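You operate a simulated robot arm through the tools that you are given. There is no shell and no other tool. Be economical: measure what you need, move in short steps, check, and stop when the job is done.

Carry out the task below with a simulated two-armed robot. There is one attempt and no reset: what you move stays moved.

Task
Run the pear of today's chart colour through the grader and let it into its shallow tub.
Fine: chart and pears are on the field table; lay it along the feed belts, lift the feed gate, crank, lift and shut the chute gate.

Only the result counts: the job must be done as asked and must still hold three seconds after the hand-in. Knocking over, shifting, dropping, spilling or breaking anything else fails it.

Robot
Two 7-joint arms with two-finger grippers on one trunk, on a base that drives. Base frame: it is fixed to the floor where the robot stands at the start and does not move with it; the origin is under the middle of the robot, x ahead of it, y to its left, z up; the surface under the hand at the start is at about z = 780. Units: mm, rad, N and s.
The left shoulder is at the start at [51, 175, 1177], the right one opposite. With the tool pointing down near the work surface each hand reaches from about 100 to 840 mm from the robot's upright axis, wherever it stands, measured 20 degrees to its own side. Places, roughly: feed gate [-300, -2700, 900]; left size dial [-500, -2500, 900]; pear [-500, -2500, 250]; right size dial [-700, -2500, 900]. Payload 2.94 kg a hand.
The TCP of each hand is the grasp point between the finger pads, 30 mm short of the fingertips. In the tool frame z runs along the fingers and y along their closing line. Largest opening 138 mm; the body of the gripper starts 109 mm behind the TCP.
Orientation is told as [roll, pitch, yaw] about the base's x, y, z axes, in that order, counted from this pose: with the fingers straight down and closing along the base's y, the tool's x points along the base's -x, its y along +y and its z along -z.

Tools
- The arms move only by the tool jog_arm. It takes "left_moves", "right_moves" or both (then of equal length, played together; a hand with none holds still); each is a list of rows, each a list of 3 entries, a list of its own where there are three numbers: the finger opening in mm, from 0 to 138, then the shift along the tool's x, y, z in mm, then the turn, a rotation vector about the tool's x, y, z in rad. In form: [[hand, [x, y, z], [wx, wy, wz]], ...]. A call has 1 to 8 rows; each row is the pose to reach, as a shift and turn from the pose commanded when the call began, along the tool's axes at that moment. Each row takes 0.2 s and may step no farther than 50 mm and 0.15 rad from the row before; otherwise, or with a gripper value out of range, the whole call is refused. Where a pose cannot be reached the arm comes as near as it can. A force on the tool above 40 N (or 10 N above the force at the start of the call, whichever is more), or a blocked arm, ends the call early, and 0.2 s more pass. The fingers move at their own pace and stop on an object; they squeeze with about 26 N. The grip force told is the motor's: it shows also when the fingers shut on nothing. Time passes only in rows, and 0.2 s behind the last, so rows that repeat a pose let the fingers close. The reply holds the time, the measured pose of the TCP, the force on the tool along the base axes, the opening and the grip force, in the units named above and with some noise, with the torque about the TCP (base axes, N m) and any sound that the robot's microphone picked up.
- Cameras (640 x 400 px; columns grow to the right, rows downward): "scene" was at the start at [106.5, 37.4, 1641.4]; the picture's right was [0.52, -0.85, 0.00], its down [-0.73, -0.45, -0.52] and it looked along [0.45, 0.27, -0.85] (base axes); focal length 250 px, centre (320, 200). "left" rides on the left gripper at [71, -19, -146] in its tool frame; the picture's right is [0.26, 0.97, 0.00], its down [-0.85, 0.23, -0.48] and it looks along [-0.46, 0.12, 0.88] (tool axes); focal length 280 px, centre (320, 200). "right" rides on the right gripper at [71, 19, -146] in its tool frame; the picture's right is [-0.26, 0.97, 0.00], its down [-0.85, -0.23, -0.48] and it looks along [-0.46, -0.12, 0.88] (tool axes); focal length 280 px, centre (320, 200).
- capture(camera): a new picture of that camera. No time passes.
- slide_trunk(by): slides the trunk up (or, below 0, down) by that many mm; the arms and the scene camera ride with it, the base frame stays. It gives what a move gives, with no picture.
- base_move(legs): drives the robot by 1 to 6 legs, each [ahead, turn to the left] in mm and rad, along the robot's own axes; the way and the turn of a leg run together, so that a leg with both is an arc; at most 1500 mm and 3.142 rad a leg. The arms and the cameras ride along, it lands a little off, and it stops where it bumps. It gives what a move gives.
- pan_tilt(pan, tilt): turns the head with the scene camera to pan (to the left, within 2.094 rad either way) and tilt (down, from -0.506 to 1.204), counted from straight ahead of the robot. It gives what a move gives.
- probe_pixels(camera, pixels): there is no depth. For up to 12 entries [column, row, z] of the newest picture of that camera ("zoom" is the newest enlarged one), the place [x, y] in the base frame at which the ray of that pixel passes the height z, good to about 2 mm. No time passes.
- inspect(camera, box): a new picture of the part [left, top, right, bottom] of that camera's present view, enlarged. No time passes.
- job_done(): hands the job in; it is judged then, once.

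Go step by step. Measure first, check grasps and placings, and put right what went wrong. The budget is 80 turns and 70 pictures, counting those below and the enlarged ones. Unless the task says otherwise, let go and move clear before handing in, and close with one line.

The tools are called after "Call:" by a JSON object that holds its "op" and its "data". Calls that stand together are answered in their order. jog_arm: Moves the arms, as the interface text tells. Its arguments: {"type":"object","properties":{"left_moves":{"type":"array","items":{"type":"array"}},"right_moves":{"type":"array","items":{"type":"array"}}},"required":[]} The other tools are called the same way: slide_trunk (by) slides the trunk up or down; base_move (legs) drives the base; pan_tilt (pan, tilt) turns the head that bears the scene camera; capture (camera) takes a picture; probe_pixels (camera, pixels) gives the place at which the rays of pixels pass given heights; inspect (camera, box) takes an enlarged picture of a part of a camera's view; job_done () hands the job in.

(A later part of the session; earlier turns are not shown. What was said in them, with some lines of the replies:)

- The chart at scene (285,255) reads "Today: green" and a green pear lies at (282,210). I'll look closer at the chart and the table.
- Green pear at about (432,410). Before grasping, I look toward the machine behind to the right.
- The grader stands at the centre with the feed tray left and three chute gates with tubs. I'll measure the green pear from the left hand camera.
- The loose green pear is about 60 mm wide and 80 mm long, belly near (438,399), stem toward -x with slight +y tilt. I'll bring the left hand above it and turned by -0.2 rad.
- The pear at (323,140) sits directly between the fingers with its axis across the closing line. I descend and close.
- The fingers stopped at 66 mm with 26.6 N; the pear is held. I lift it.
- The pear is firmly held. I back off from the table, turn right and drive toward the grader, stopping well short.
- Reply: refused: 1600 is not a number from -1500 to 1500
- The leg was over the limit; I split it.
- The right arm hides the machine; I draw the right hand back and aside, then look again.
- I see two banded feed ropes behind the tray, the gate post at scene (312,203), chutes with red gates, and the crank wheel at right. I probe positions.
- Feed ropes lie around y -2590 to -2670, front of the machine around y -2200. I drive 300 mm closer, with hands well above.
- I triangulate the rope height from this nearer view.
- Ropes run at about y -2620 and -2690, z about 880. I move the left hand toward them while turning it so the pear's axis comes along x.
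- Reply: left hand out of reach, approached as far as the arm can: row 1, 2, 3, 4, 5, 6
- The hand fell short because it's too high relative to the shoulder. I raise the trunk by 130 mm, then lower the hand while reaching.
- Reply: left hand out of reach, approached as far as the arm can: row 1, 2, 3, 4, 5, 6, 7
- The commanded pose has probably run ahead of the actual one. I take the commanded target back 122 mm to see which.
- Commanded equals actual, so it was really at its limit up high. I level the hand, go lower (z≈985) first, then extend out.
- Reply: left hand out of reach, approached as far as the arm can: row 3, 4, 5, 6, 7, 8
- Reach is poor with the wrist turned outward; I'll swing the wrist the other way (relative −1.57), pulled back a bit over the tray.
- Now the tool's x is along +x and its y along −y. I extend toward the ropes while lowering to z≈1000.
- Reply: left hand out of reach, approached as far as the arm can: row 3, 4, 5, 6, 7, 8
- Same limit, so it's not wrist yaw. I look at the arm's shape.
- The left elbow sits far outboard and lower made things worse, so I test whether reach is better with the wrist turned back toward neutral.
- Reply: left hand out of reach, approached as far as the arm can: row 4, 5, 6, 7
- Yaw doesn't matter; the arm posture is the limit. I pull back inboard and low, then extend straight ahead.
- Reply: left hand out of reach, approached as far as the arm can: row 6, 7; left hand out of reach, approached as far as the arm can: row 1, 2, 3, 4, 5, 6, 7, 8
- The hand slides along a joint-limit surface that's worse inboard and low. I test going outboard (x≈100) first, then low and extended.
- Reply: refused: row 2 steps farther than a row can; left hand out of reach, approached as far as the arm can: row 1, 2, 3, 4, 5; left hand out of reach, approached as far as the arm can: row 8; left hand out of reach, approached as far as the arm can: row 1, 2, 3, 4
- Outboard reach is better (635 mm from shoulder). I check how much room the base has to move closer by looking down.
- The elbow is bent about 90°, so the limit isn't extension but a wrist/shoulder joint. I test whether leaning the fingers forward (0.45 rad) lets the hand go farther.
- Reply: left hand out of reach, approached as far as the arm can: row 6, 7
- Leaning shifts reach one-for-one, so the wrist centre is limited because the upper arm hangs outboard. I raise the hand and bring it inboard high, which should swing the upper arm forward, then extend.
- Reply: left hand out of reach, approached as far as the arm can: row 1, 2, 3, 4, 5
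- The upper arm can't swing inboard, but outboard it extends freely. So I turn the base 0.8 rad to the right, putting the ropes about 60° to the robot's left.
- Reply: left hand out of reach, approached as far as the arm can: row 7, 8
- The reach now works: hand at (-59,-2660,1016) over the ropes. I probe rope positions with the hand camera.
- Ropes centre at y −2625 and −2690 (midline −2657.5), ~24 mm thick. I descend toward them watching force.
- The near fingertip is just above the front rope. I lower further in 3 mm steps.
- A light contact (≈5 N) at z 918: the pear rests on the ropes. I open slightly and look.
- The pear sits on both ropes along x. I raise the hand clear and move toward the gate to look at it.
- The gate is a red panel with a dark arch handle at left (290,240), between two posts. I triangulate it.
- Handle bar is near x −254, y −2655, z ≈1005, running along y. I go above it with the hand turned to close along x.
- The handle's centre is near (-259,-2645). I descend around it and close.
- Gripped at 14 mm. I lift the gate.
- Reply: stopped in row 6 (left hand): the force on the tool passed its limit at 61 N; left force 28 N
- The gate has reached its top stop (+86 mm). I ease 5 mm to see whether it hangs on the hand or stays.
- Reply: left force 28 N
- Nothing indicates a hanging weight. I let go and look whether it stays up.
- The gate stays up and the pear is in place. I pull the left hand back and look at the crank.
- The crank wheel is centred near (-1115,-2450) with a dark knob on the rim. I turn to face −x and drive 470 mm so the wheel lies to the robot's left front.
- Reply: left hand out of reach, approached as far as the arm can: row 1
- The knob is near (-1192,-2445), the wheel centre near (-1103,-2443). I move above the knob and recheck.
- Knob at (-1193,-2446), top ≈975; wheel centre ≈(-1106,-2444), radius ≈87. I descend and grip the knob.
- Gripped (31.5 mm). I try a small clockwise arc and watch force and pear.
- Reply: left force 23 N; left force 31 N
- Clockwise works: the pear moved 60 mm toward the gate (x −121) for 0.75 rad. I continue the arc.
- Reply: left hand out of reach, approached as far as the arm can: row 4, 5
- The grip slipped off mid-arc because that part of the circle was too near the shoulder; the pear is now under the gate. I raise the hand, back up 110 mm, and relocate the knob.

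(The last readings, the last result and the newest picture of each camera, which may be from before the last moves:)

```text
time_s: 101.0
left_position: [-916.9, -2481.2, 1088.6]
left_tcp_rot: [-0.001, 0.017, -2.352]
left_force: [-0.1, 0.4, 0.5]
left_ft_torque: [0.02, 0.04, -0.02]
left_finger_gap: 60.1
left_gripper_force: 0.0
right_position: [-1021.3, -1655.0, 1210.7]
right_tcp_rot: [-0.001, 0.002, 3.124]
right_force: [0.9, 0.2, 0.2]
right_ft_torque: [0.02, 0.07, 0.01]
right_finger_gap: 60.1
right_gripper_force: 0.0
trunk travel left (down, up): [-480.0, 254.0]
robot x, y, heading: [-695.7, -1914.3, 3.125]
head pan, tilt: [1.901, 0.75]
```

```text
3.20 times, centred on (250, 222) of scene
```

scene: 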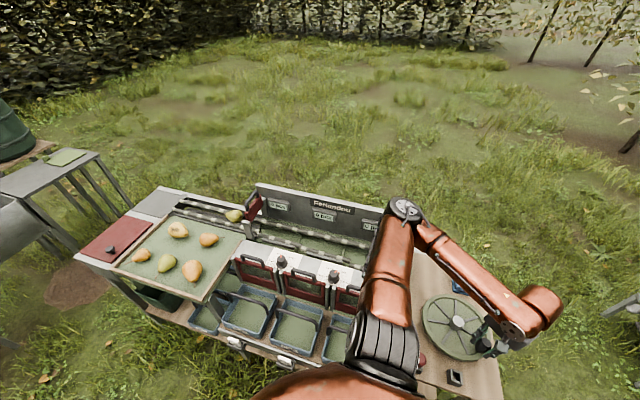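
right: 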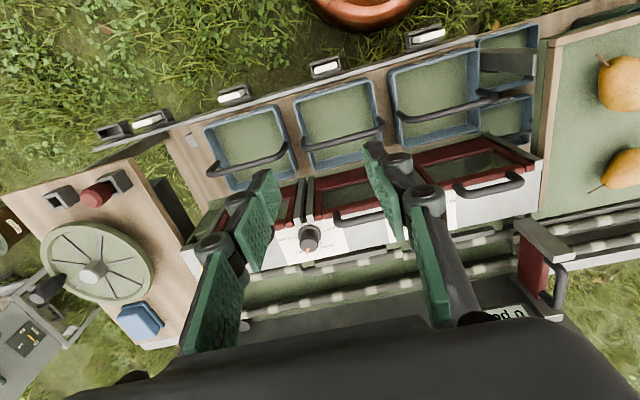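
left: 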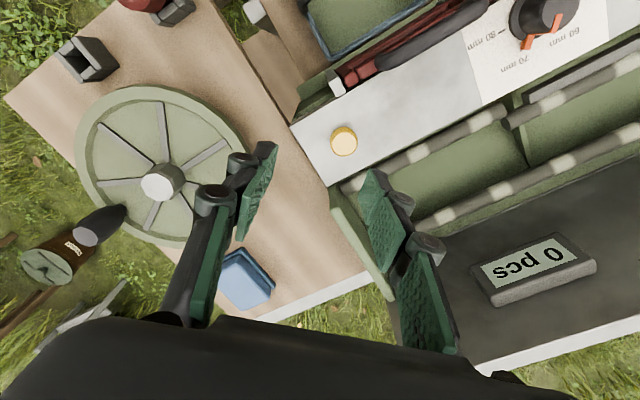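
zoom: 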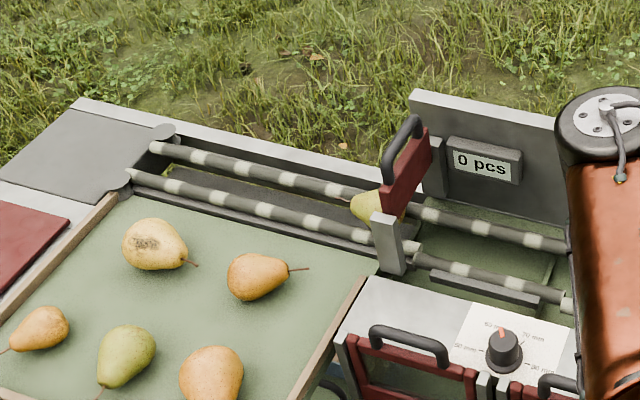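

The knob is back at its home (-1193,-2447), while the pear stayed in the gate, so the crank free-returns. I re-grip it and turn from the better stance.

Call:
{"op": "jog_arm", "data": {"left_moves": [[60, [-28, -37, 0], [0, 0, 0]], [60, [-56, -74, 0], [0, 0, 0]], [60, [-85, -110, 0], [0, 0, 0]], [60, [-113, -147, 0], [0, 0, 0]], [60, [-141, -184, 0], [0, 0, 0]], [60, [-169, -221, 0], [0, 0, 0]], [60, [-169, -221, 30], [0, 0, 0]], [60, [-169, -221, 50], [0, 0, 0]]]}}

Call:
{"op": "capture", "data": {"camera": "left"}}

```text
time_s: 102.8
left_position: [-1196.2, -2444.2, 1033.2]
left_tcp_rot: [0.004, 0.021, -2.353]
left_force: [-0.6, -0.5, -0.1]
left_ft_torque: [0.0, -0.06, -0.02]
left_finger_gap: 59.9
left_gripper_force: 0.0
right_position: [-1023.2, -1656.0, 1210.6]
right_tcp_rot: [0.003, 0.002, 3.122]
right_force: [-0.7, 0.4, 0.2]
right_ft_torque: [-0.01, -0.01, -0.07]
right_finger_gap: 60.0
right_gripper_force: 0.0
trunk travel left (down, up): [-480.0, 254.0]
robot x, y, heading: [-693.0, -1921.5, 3.12]
head pan, tilt: [1.901, 0.75]
```

```text
16 pictures are left
```

left: 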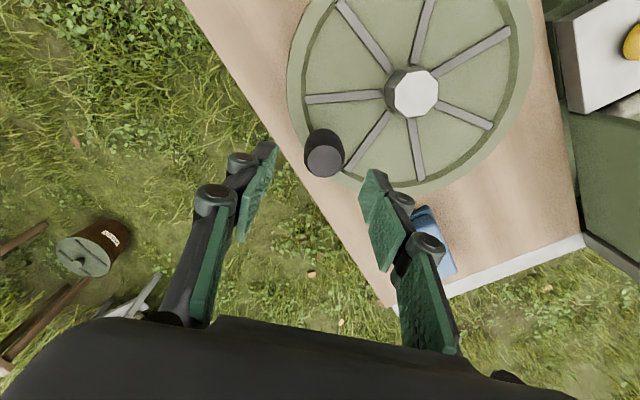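

Call:
{"op": "jog_arm", "data": {"left_moves": [[60, [1, 4, 35], [0, 0, 0]], [60, [1, 4, 74], [0, 0, 0]], [60, [1, 4, 74], [0, 0, 0]], [10, [1, 4, 74], [0, 0, 0]], [10, [1, 4, 74], [0, 0, 0]], [10, [1, 4, 74], [0, 0, 0]]]}}

```text
time_s: 104.2
left_position: [-1189.5, -2445.3, 958.4]
left_tcp_rot: [0.001, 0.018, -2.354]
left_force: [-2.9, -0.1, -3.7]
left_ft_torque: [-0.16, 0.32, 0.01]
left_finger_gap: 32.3
left_gripper_force: 35.8
right_position: [-1022.6, -1654.2, 1210.0]
right_tcp_rot: [0.001, 0.001, 3.123]
right_force: [0.8, 0.0, -0.5]
right_ft_torque: [0.0, -0.05, -0.04]
right_finger_gap: 60.2
right_gripper_force: 0.1
trunk travel left (down, up): [-480.0, 254.0]
robot x, y, heading: [-693.5, -1915.0, 3.129]
head pan, tilt: [1.901, 0.75]
```

Call:
{"op": "jog_arm", "data": {"left_moves": [[10, [24.9, -17.3, 0], [0, 0, 0]], [10, [54.2, -25, 0], [0, 0, 0]], [10, [84.3, -22.3, 0], [0, 0, 0]], [10, [111.7, -9.3, 0], [0, 0, 0]], [10, [133, 12.2, 0], [0, 0, 0]], [10, [145.6, 39.8, 0], [0, 0, 0]], [10, [148, 70, 0], [0, 0, 0]], [10, [139.9, 99.2, 0], [0, 0, 0]]]}}

Call:
{"op": "inspect", "data": {"camera": "scene", "box": [180, 160, 400, 300]}}

```text
time_s: 105.5
left_position: [-1071.1, -2364.8, 957.7]
left_tcp_rot: [0.009, 0.031, -2.35]
left_force: [0.3, -2.5, -9.3]
left_ft_torque: [-0.75, 0.13, -0.01]
left_finger_gap: 32.3
left_gripper_force: 45.6
right_position: [-1021.2, -1656.9, 1210.5]
right_tcp_rot: [0.0, 0.0, 3.124]
right_force: [-0.1, 0.3, -0.1]
right_ft_torque: [0.01, 0.02, -0.02]
right_finger_gap: 59.9
right_gripper_force: 0.1
trunk travel left (down, up): [-480.0, 254.0]
robot x, y, heading: [-690.3, -1917.9, 3.13]
head pan, tilt: [1.901, 0.75]
stopped in row 6 (left hand): the force on the tool passed its limit at 42 N (the readings are from after the stop); the commanded pose is now the measured one
```

```text
2.86 times, centred on (290, 230) of scene
```

zoom: 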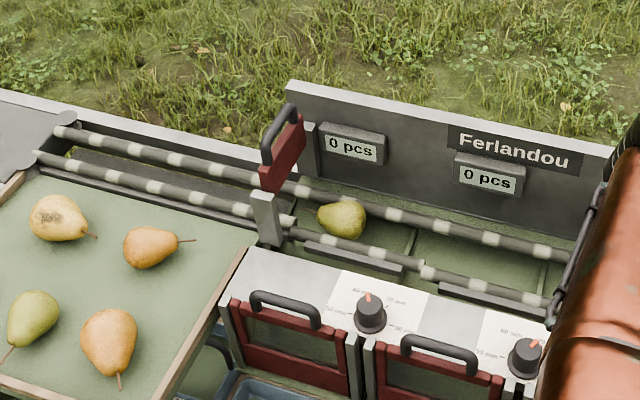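

The pear has passed the gate into the first section. The stop was a force spike at about α=1.99; I continue the arc.

Call:
{"op": "jog_arm", "data": {"left_moves": [[10, [5.4, 22.1, 0], [0, 0, 0]], [10, [4.1, 48.1, 0], [0, 0, 0]], [10, [-4.8, 72.5, 0], [0, 0, 0]], [10, [-20.6, 93.2, 0], [0, 0, 0]], [10, [-41.7, 108.3, 0], [0, 0, 0]], [10, [-66.4, 116.5, 0], [0, 0, 0]], [10, [-92.3, 117.1, 0], [0, 0, 0]], [10, [-117.3, 109.9, 0], [0, 0, 0]]]}}

Call:
{"op": "inspect", "data": {"camera": "scene", "box": [180, 160, 400, 300]}}

```text
time_s: 107.3
left_position: [-1076.8, -2523.3, 959.4]
left_tcp_rot: [0.006, 0.027, -2.355]
left_force: [-6.5, 10.6, 4.7]
left_ft_torque: [1.35, -0.55, -0.07]
left_finger_gap: 32.1
left_gripper_force: 45.5
right_position: [-1021.7, -1653.5, 1210.4]
right_tcp_rot: [0.002, 0.001, 3.122]
right_force: [-0.6, 1.0, 0.2]
right_ft_torque: [0.06, 0.0, 0.0]
right_finger_gap: 60.1
right_gripper_force: 0.0
trunk travel left (down, up): [-480.0, 254.0]
robot x, y, heading: [-693.7, -1916.0, 3.126]
head pan, tilt: [1.901, 0.75]
```

```text
2.86 times, centred on (290, 230) of scene
```

zoom: 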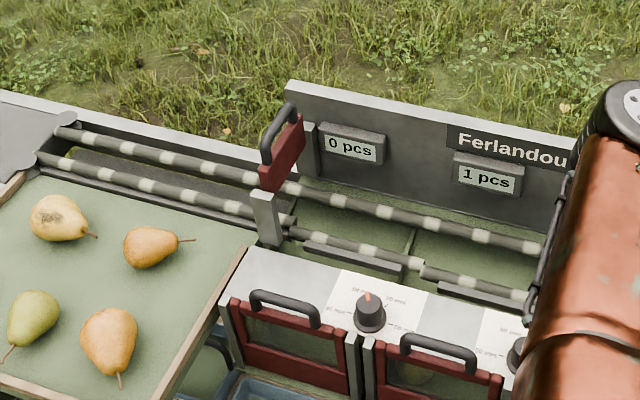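

Counter 2 now shows "1 pcs" — the pear dropped into the second chute. I release the crank, raise the hand and back the robot to chute 2.

Call:
{"op": "jog_arm", "data": {"left_moves": [[30, [0, 0, 0], [0, 0, 0]], [60, [0, 0, 0], [0, 0, 0]], [60, [0, 0, -40], [0, 0, 0]], [60, [0, 0, -85], [0, 0, 0]], [60, [0, 0, -130], [0, 0, 0]], [60, [0, 0, -175], [0, 0, 0]], [60, [0, 0, -215], [0, 0, 0]]]}}

Call:
{"op": "base_move", "data": {"legs": [[-480, 0.017]]}}

Call:
{"op": "pan_tilt", "data": {"pan": 0.9, "tilt": 0.95}}

Call:
{"op": "capture", "data": {"camera": "left"}}

```text
time_s: 109.0
left_position: [-1081.0, -2527.0, 1175.4]
left_tcp_rot: [0.009, 0.029, -2.352]
left_force: [0.8, 0.9, -0.1]
left_ft_torque: [-0.01, -0.01, 0.0]
left_finger_gap: 60.1
left_gripper_force: 0.0
right_position: [-1020.9, -1653.2, 1211.2]
right_tcp_rot: [0.0, 0.0, 3.124]
right_force: [0.4, -0.5, 0.2]
right_ft_torque: [-0.04, 0.0, -0.02]
right_finger_gap: 59.8
right_gripper_force: 0.0
trunk travel left (down, up): [-480.0, 254.0]
robot x, y, heading: [-689.4, -1914.8, 3.124]
head pan, tilt: [1.901, 0.75]
```

```text
time_s: 111.8
left_position: [-597.4, -2538.9, 1175.0]
left_tcp_rot: [0.006, 0.028, -2.335]
left_force: [0.3, 0.1, 0.1]
left_ft_torque: [0.02, 0.02, -0.02]
left_finger_gap: 59.9
left_gripper_force: 0.0
right_position: [-553.0, -1665.7, 1211.2]
right_tcp_rot: [0.0, 0.0, 3.142]
right_force: [0.1, -0.6, 0.0]
right_ft_torque: [-0.01, 0.0, 0.02]
right_finger_gap: 60.1
right_gripper_force: 0.0
trunk travel left (down, up): [-480.0, 254.0]
robot x, y, heading: [-219.0, -1920.7, 3.14]
head pan, tilt: [1.901, 0.75]
```

```text
time_s: 113.0
left_position: [-597.7, -2537.9, 1175.8]
left_tcp_rot: [0.006, 0.03, -2.335]
left_force: [-0.4, 0.4, -0.1]
left_ft_torque: [0.01, 0.02, -0.03]
left_finger_gap: 60.0
left_gripper_force: 0.1
right_position: [-552.8, -1664.4, 1210.5]
right_tcp_rot: [0.001, 0.002, 3.143]
right_force: [-0.1, 0.4, 0.4]
right_ft_torque: [0.01, -0.01, 0.0]
right_finger_gap: 60.0
right_gripper_force: 0.2
trunk travel left (down, up): [-480.0, 254.0]
robot x, y, heading: [-217.6, -1919.6, 3.145]
head pan, tilt: [0.901, 0.949]
```

```text
13 pictures are left
```

left: 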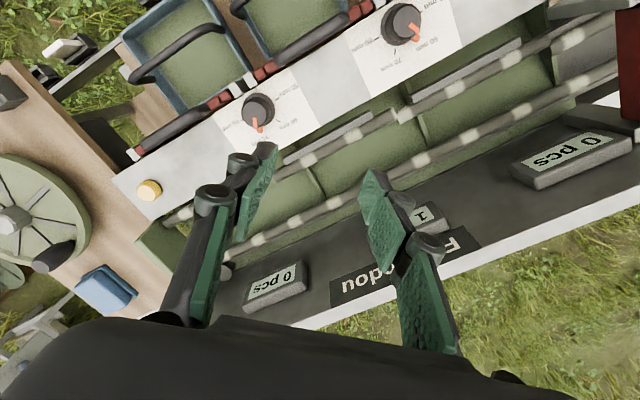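

Between the two dials lies chute 2's handle at about (315,40). I move above it and turn the hand to close along y.

Call:
{"op": "probe_pixels", "data": {"camera": "left", "pixels": [[318, 42, 930], [280, 66, 930], [345, 15, 930], [258, 105, 920], [405, 22, 920]]}}

Call:
{"op": "jog_arm", "data": {"left_moves": [[60, [17, -8, 0], [0, 0, 0.13]], [60, [34, -17, 0], [0, 0, 0.27]], [60, [51, -25, 0], [0, 0, 0.4]], [60, [68, -34, 15], [0, 0, 0.54]], [60, [85, -42, 35], [0, 0, 0.67]], [60, [101, -51, 55], [0, 0, 0.806]], [60, [101, -51, 65], [0, 0, 0.806]]]}}

Call:
{"op": "capture", "data": {"camera": "left"}}

```text
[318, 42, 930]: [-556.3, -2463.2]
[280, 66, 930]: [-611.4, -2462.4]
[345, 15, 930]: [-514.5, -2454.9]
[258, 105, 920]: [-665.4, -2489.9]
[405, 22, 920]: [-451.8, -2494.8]
```

```text
time_s: 114.6
left_position: [-562.3, -2430.0, 1111.5]
left_tcp_rot: [-0.015, 0.025, 3.142]
left_force: [0.1, 0.5, 0.5]
left_ft_torque: [0.01, 0.0, 0.0]
left_finger_gap: 60.1
left_gripper_force: 0.2
right_position: [-553.1, -1666.1, 1210.2]
right_tcp_rot: [0.001, 0.0, 3.142]
right_force: [-0.6, -0.6, 0.3]
right_ft_torque: [0.02, 0.02, 0.01]
right_finger_gap: 59.8
right_gripper_force: 0.1
trunk travel left (down, up): [-480.0, 254.0]
robot x, y, heading: [-221.1, -1921.5, 3.139]
head pan, tilt: [0.901, 0.949]
```

```text
12 pictures are left
```

left: 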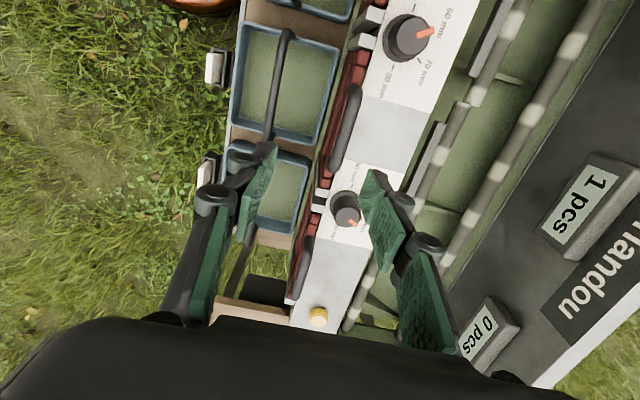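

Call:
{"op": "probe_pixels", "data": {"camera": "left", "pixels": [[345, 130, 930], [345, 130, 960], [355, 92, 930], [334, 170, 930], [327, 120, 850]]}}

Call:
{"op": "inspect", "data": {"camera": "left", "box": [260, 60, 420, 220]}}

Call:
{"op": "capture", "data": {"camera": "scene"}}

```text
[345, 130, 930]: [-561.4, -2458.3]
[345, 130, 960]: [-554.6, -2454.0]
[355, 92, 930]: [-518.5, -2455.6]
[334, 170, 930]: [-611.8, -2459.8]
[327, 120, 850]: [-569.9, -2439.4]
```

```text
2.50 times, centred on (340, 140) of left
```

zoom: 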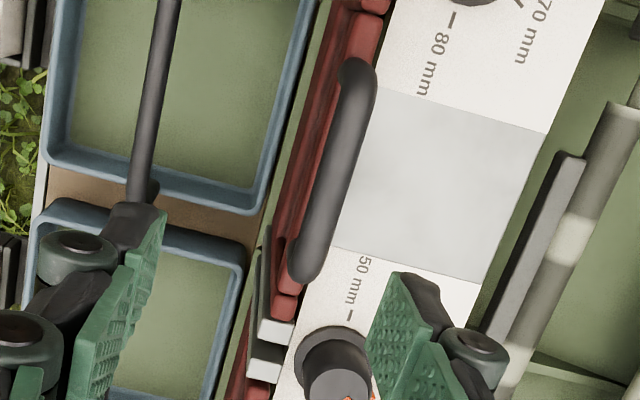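

```text
10 pictures are left
```

scene: 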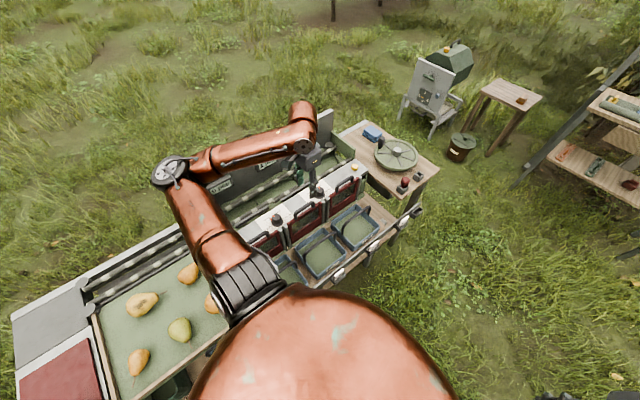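

Handle centre is about (-563,-2459,≈922). I descend around it with care and close.

Call:
{"op": "jog_arm", "data": {"left_moves": [[60, [0, 29, 30], [0, 0, 0]], [60, [0, 29, 75], [0, 0, 0]], [60, [0, 29, 120], [0, 0, 0]], [60, [0, 29, 150], [0, 0, 0]], [60, [0, 29, 165], [0, 0, 0]], [60, [0, 29, 172], [0, 0, 0]], [60, [0, 29, 176], [0, 0, 0]], [60, [0, 29, 176], [0, 0, 0]]]}}

Call:
{"op": "capture", "data": {"camera": "left"}}

```text
time_s: 116.4
left_position: [-557.4, -2455.4, 935.3]
left_tcp_rot: [-0.016, 0.026, -3.139]
left_force: [-0.4, -0.3, -0.5]
left_ft_torque: [0.0, -0.01, -0.03]
left_finger_gap: 60.2
left_gripper_force: 0.2
right_position: [-554.3, -1664.7, 1210.9]
right_tcp_rot: [0.0, -0.001, 3.142]
right_force: [0.2, -0.2, 0.0]
right_ft_torque: [-0.01, -0.01, -0.02]
right_finger_gap: 60.1
right_gripper_force: 0.0
trunk travel left (down, up): [-480.0, 254.0]
robot x, y, heading: [-219.7, -1923.4, 3.142]
head pan, tilt: [0.901, 0.949]
```

```text
9 pictures are left
```

left: 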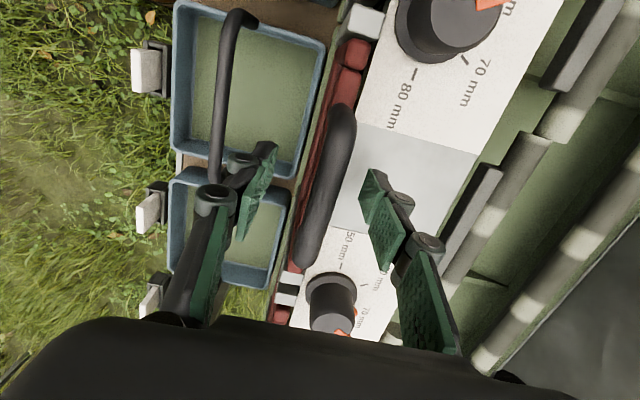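

The handle lies between the fingers at (328,180). I close.

Call:
{"op": "jog_arm", "data": {"left_moves": [[40, [0, 3, 3], [0, 0, 0]], [5, [0, 3, 3], [0, 0, 0]], [5, [0, 3, 3], [0, 0, 0]], [5, [0, 3, 3], [0, 0, 0]], [5, [0, 3, 3], [0, 0, 0]]]}}

```text
time_s: 117.6
left_position: [-558.4, -2456.7, 933.1]
left_tcp_rot: [-0.016, 0.026, -3.14]
left_force: [-0.3, 7.9, -7.4]
left_ft_torque: [-0.33, 0.36, 0.22]
left_finger_gap: 14.0
left_gripper_force: 40.4
right_position: [-553.9, -1664.4, 1209.7]
right_tcp_rot: [0.001, 0.002, 3.14]
right_force: [0.0, -0.3, -0.3]
right_ft_torque: [0.0, 0.03, -0.02]
right_finger_gap: 59.9
right_gripper_force: 0.1
trunk travel left (down, up): [-480.0, 254.0]
robot x, y, heading: [-222.6, -1919.9, 3.142]
head pan, tilt: [0.901, 0.949]
```

Gripped at 14 mm. I lift a little and check side forces for the slide direction.

Call:
{"op": "jog_arm", "data": {"left_moves": [[5, [0, -1, -8], [0, 0, 0]], [5, [0, -1, -16], [0, 0, 0]], [5, [0, -1, -24], [0, 0, 0]], [5, [0, -1, -24], [0, 0, 0]]]}}

```text
time_s: 118.6
left_position: [-556.9, -2456.3, 958.2]
left_tcp_rot: [-0.015, 0.028, -3.141]
left_force: [8.4, 7.4, -4.2]
left_ft_torque: [-0.38, -0.31, 0.21]
left_finger_gap: 14.1
left_gripper_force: 39.5
right_position: [-552.1, -1664.6, 1208.7]
right_tcp_rot: [0.0, 0.001, 3.142]
right_force: [-0.9, 0.2, -0.4]
right_ft_torque: [0.0, -0.02, 0.02]
right_finger_gap: 60.3
right_gripper_force: 0.0
trunk travel left (down, up): [-480.0, 254.0]
robot x, y, heading: [-216.9, -1922.9, 3.148]
head pan, tilt: [0.901, 0.949]
```

The gate slides vertically with low force. I lift it on to about 90 mm.

Call:
{"op": "jog_arm", "data": {"left_moves": [[5, [1, -1, -14], [0, 0, 0]], [5, [1, -1, -28], [0, 0, 0]], [5, [1, -1, -42], [0, 0, 0]], [5, [1, -1, -54], [0, 0, 0]], [5, [1, -1, -64], [0, 0, 0]], [5, [1, -1, -64], [0, 0, 0]], [5, [1, -1, -64], [0, 0, 0]]]}}

Call:
{"op": "inspect", "data": {"camera": "scene", "box": [230, 150, 400, 290]}}

```text
time_s: 120.2
left_position: [-558.3, -2456.1, 1020.3]
left_tcp_rot: [-0.016, 0.026, -3.14]
left_force: [18.2, 3.9, -4.3]
left_ft_torque: [-0.43, -0.54, 0.21]
left_finger_gap: 13.9
left_gripper_force: 40.5
right_position: [-550.7, -1664.4, 1211.4]
right_tcp_rot: [-0.001, 0.002, 3.142]
right_force: [-0.2, -0.6, -1.0]
right_ft_torque: [0.0, -0.02, 0.01]
right_finger_gap: 60.0
right_gripper_force: 0.2
trunk travel left (down, up): [-480.0, 254.0]
robot x, y, heading: [-220.4, -1918.2, 3.137]
head pan, tilt: [0.901, 0.949]
```

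```text
2.86 times, centred on (315, 220) of scene
```

zoom: 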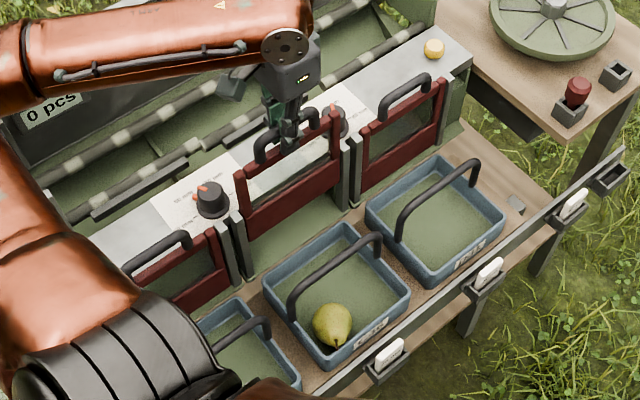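

The pear lies in the middle tub (zoom (332,322)). I shut the gate.

Call:
{"op": "jog_arm", "data": {"left_moves": [[5, [2, 0, 15], [0, 0, 0]], [5, [2, 0, 30], [0, 0, 0]], [5, [2, 0, 45], [0, 0, 0]], [5, [2, 0, 60], [0, 0, 0]], [5, [2, 0, 73], [0, 0, 0]], [5, [2, 0, 81], [0, 0, 0]], [5, [2, 0, 87], [0, 0, 0]], [5, [2, 0, 89], [0, 0, 0]]]}}

```text
time_s: 122.0
left_position: [-558.6, -2458.4, 933.0]
left_tcp_rot: [-0.013, 0.022, -3.14]
left_force: [-9.6, -13.3, 3.0]
left_ft_torque: [-1.7, 0.92, 0.43]
left_finger_gap: 14.5
left_gripper_force: 40.1
right_position: [-554.7, -1666.9, 1211.4]
right_tcp_rot: [0.0, 0.001, 3.14]
right_force: [-0.4, -0.1, 0.3]
right_ft_torque: [-0.01, 0.0, 0.03]
right_finger_gap: 59.9
right_gripper_force: 0.1
trunk travel left (down, up): [-480.0, 254.0]
robot x, y, heading: [-222.6, -1919.4, 3.139]
head pan, tilt: [0.901, 0.949]
```

Back at the closed height (933). I press 2 mm more, release and rise.

Call:
{"op": "jog_arm", "data": {"left_moves": [[5, [0, 0, 2], [0, 0, 0]], [5, [0, 0, 2], [0, 0, 0]], [30, [0, 0, 1], [0, 0, 0]], [60, [0, 0, 0], [0, 0, 0]], [60, [0, 0, -40], [0, 0, 0]], [60, [0, 0, -85], [0, 0, 0]], [60, [0, 0, -130], [0, 0, 0]], [60, [0, -40, -150], [0, 0, 0]]]}}

Call:
{"op": "inspect", "data": {"camera": "scene", "box": [230, 150, 400, 290]}}

```text
time_s: 123.8
left_position: [-561.1, -2416.7, 1086.3]
left_tcp_rot: [-0.016, 0.025, -3.143]
left_force: [0.9, 1.2, 0.4]
left_ft_torque: [-0.07, 0.02, 0.01]
left_finger_gap: 60.0
left_gripper_force: 0.0
right_position: [-553.6, -1663.1, 1209.7]
right_tcp_rot: [0.002, 0.003, 3.142]
right_force: [-0.3, -1.0, 0.5]
right_ft_torque: [-0.02, 0.02, -0.02]
right_finger_gap: 59.9
right_gripper_force: 0.0
trunk travel left (down, up): [-480.0, 254.0]
robot x, y, heading: [-221.4, -1919.3, 3.139]
head pan, tilt: [0.901, 0.949]
```

```text
2.86 times, centred on (315, 220) of scene
```

zoom: 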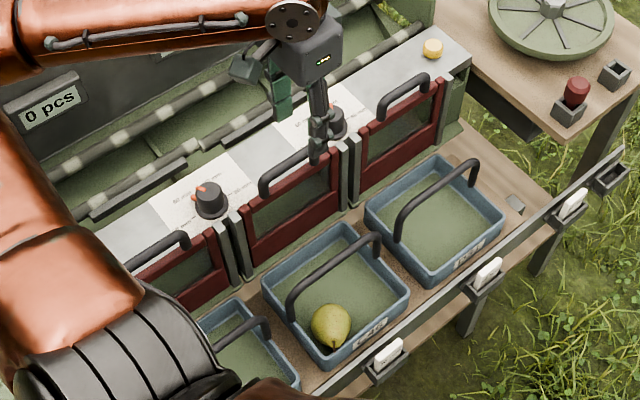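

The chute 2 gate is shut flush with its neighbours, the green pear lies in its tub at zoom (332,325), and the hand is clear. I hand in.

Call:
{"op": "job_done", "data": {}}

```text
The job is handed in.
```

The green pear went through the grader, was counted at chute 2, and lies in the middle shallow tub with that chute gate shut. I left the feed gate lifted, since you didn't ask for it to be shut.
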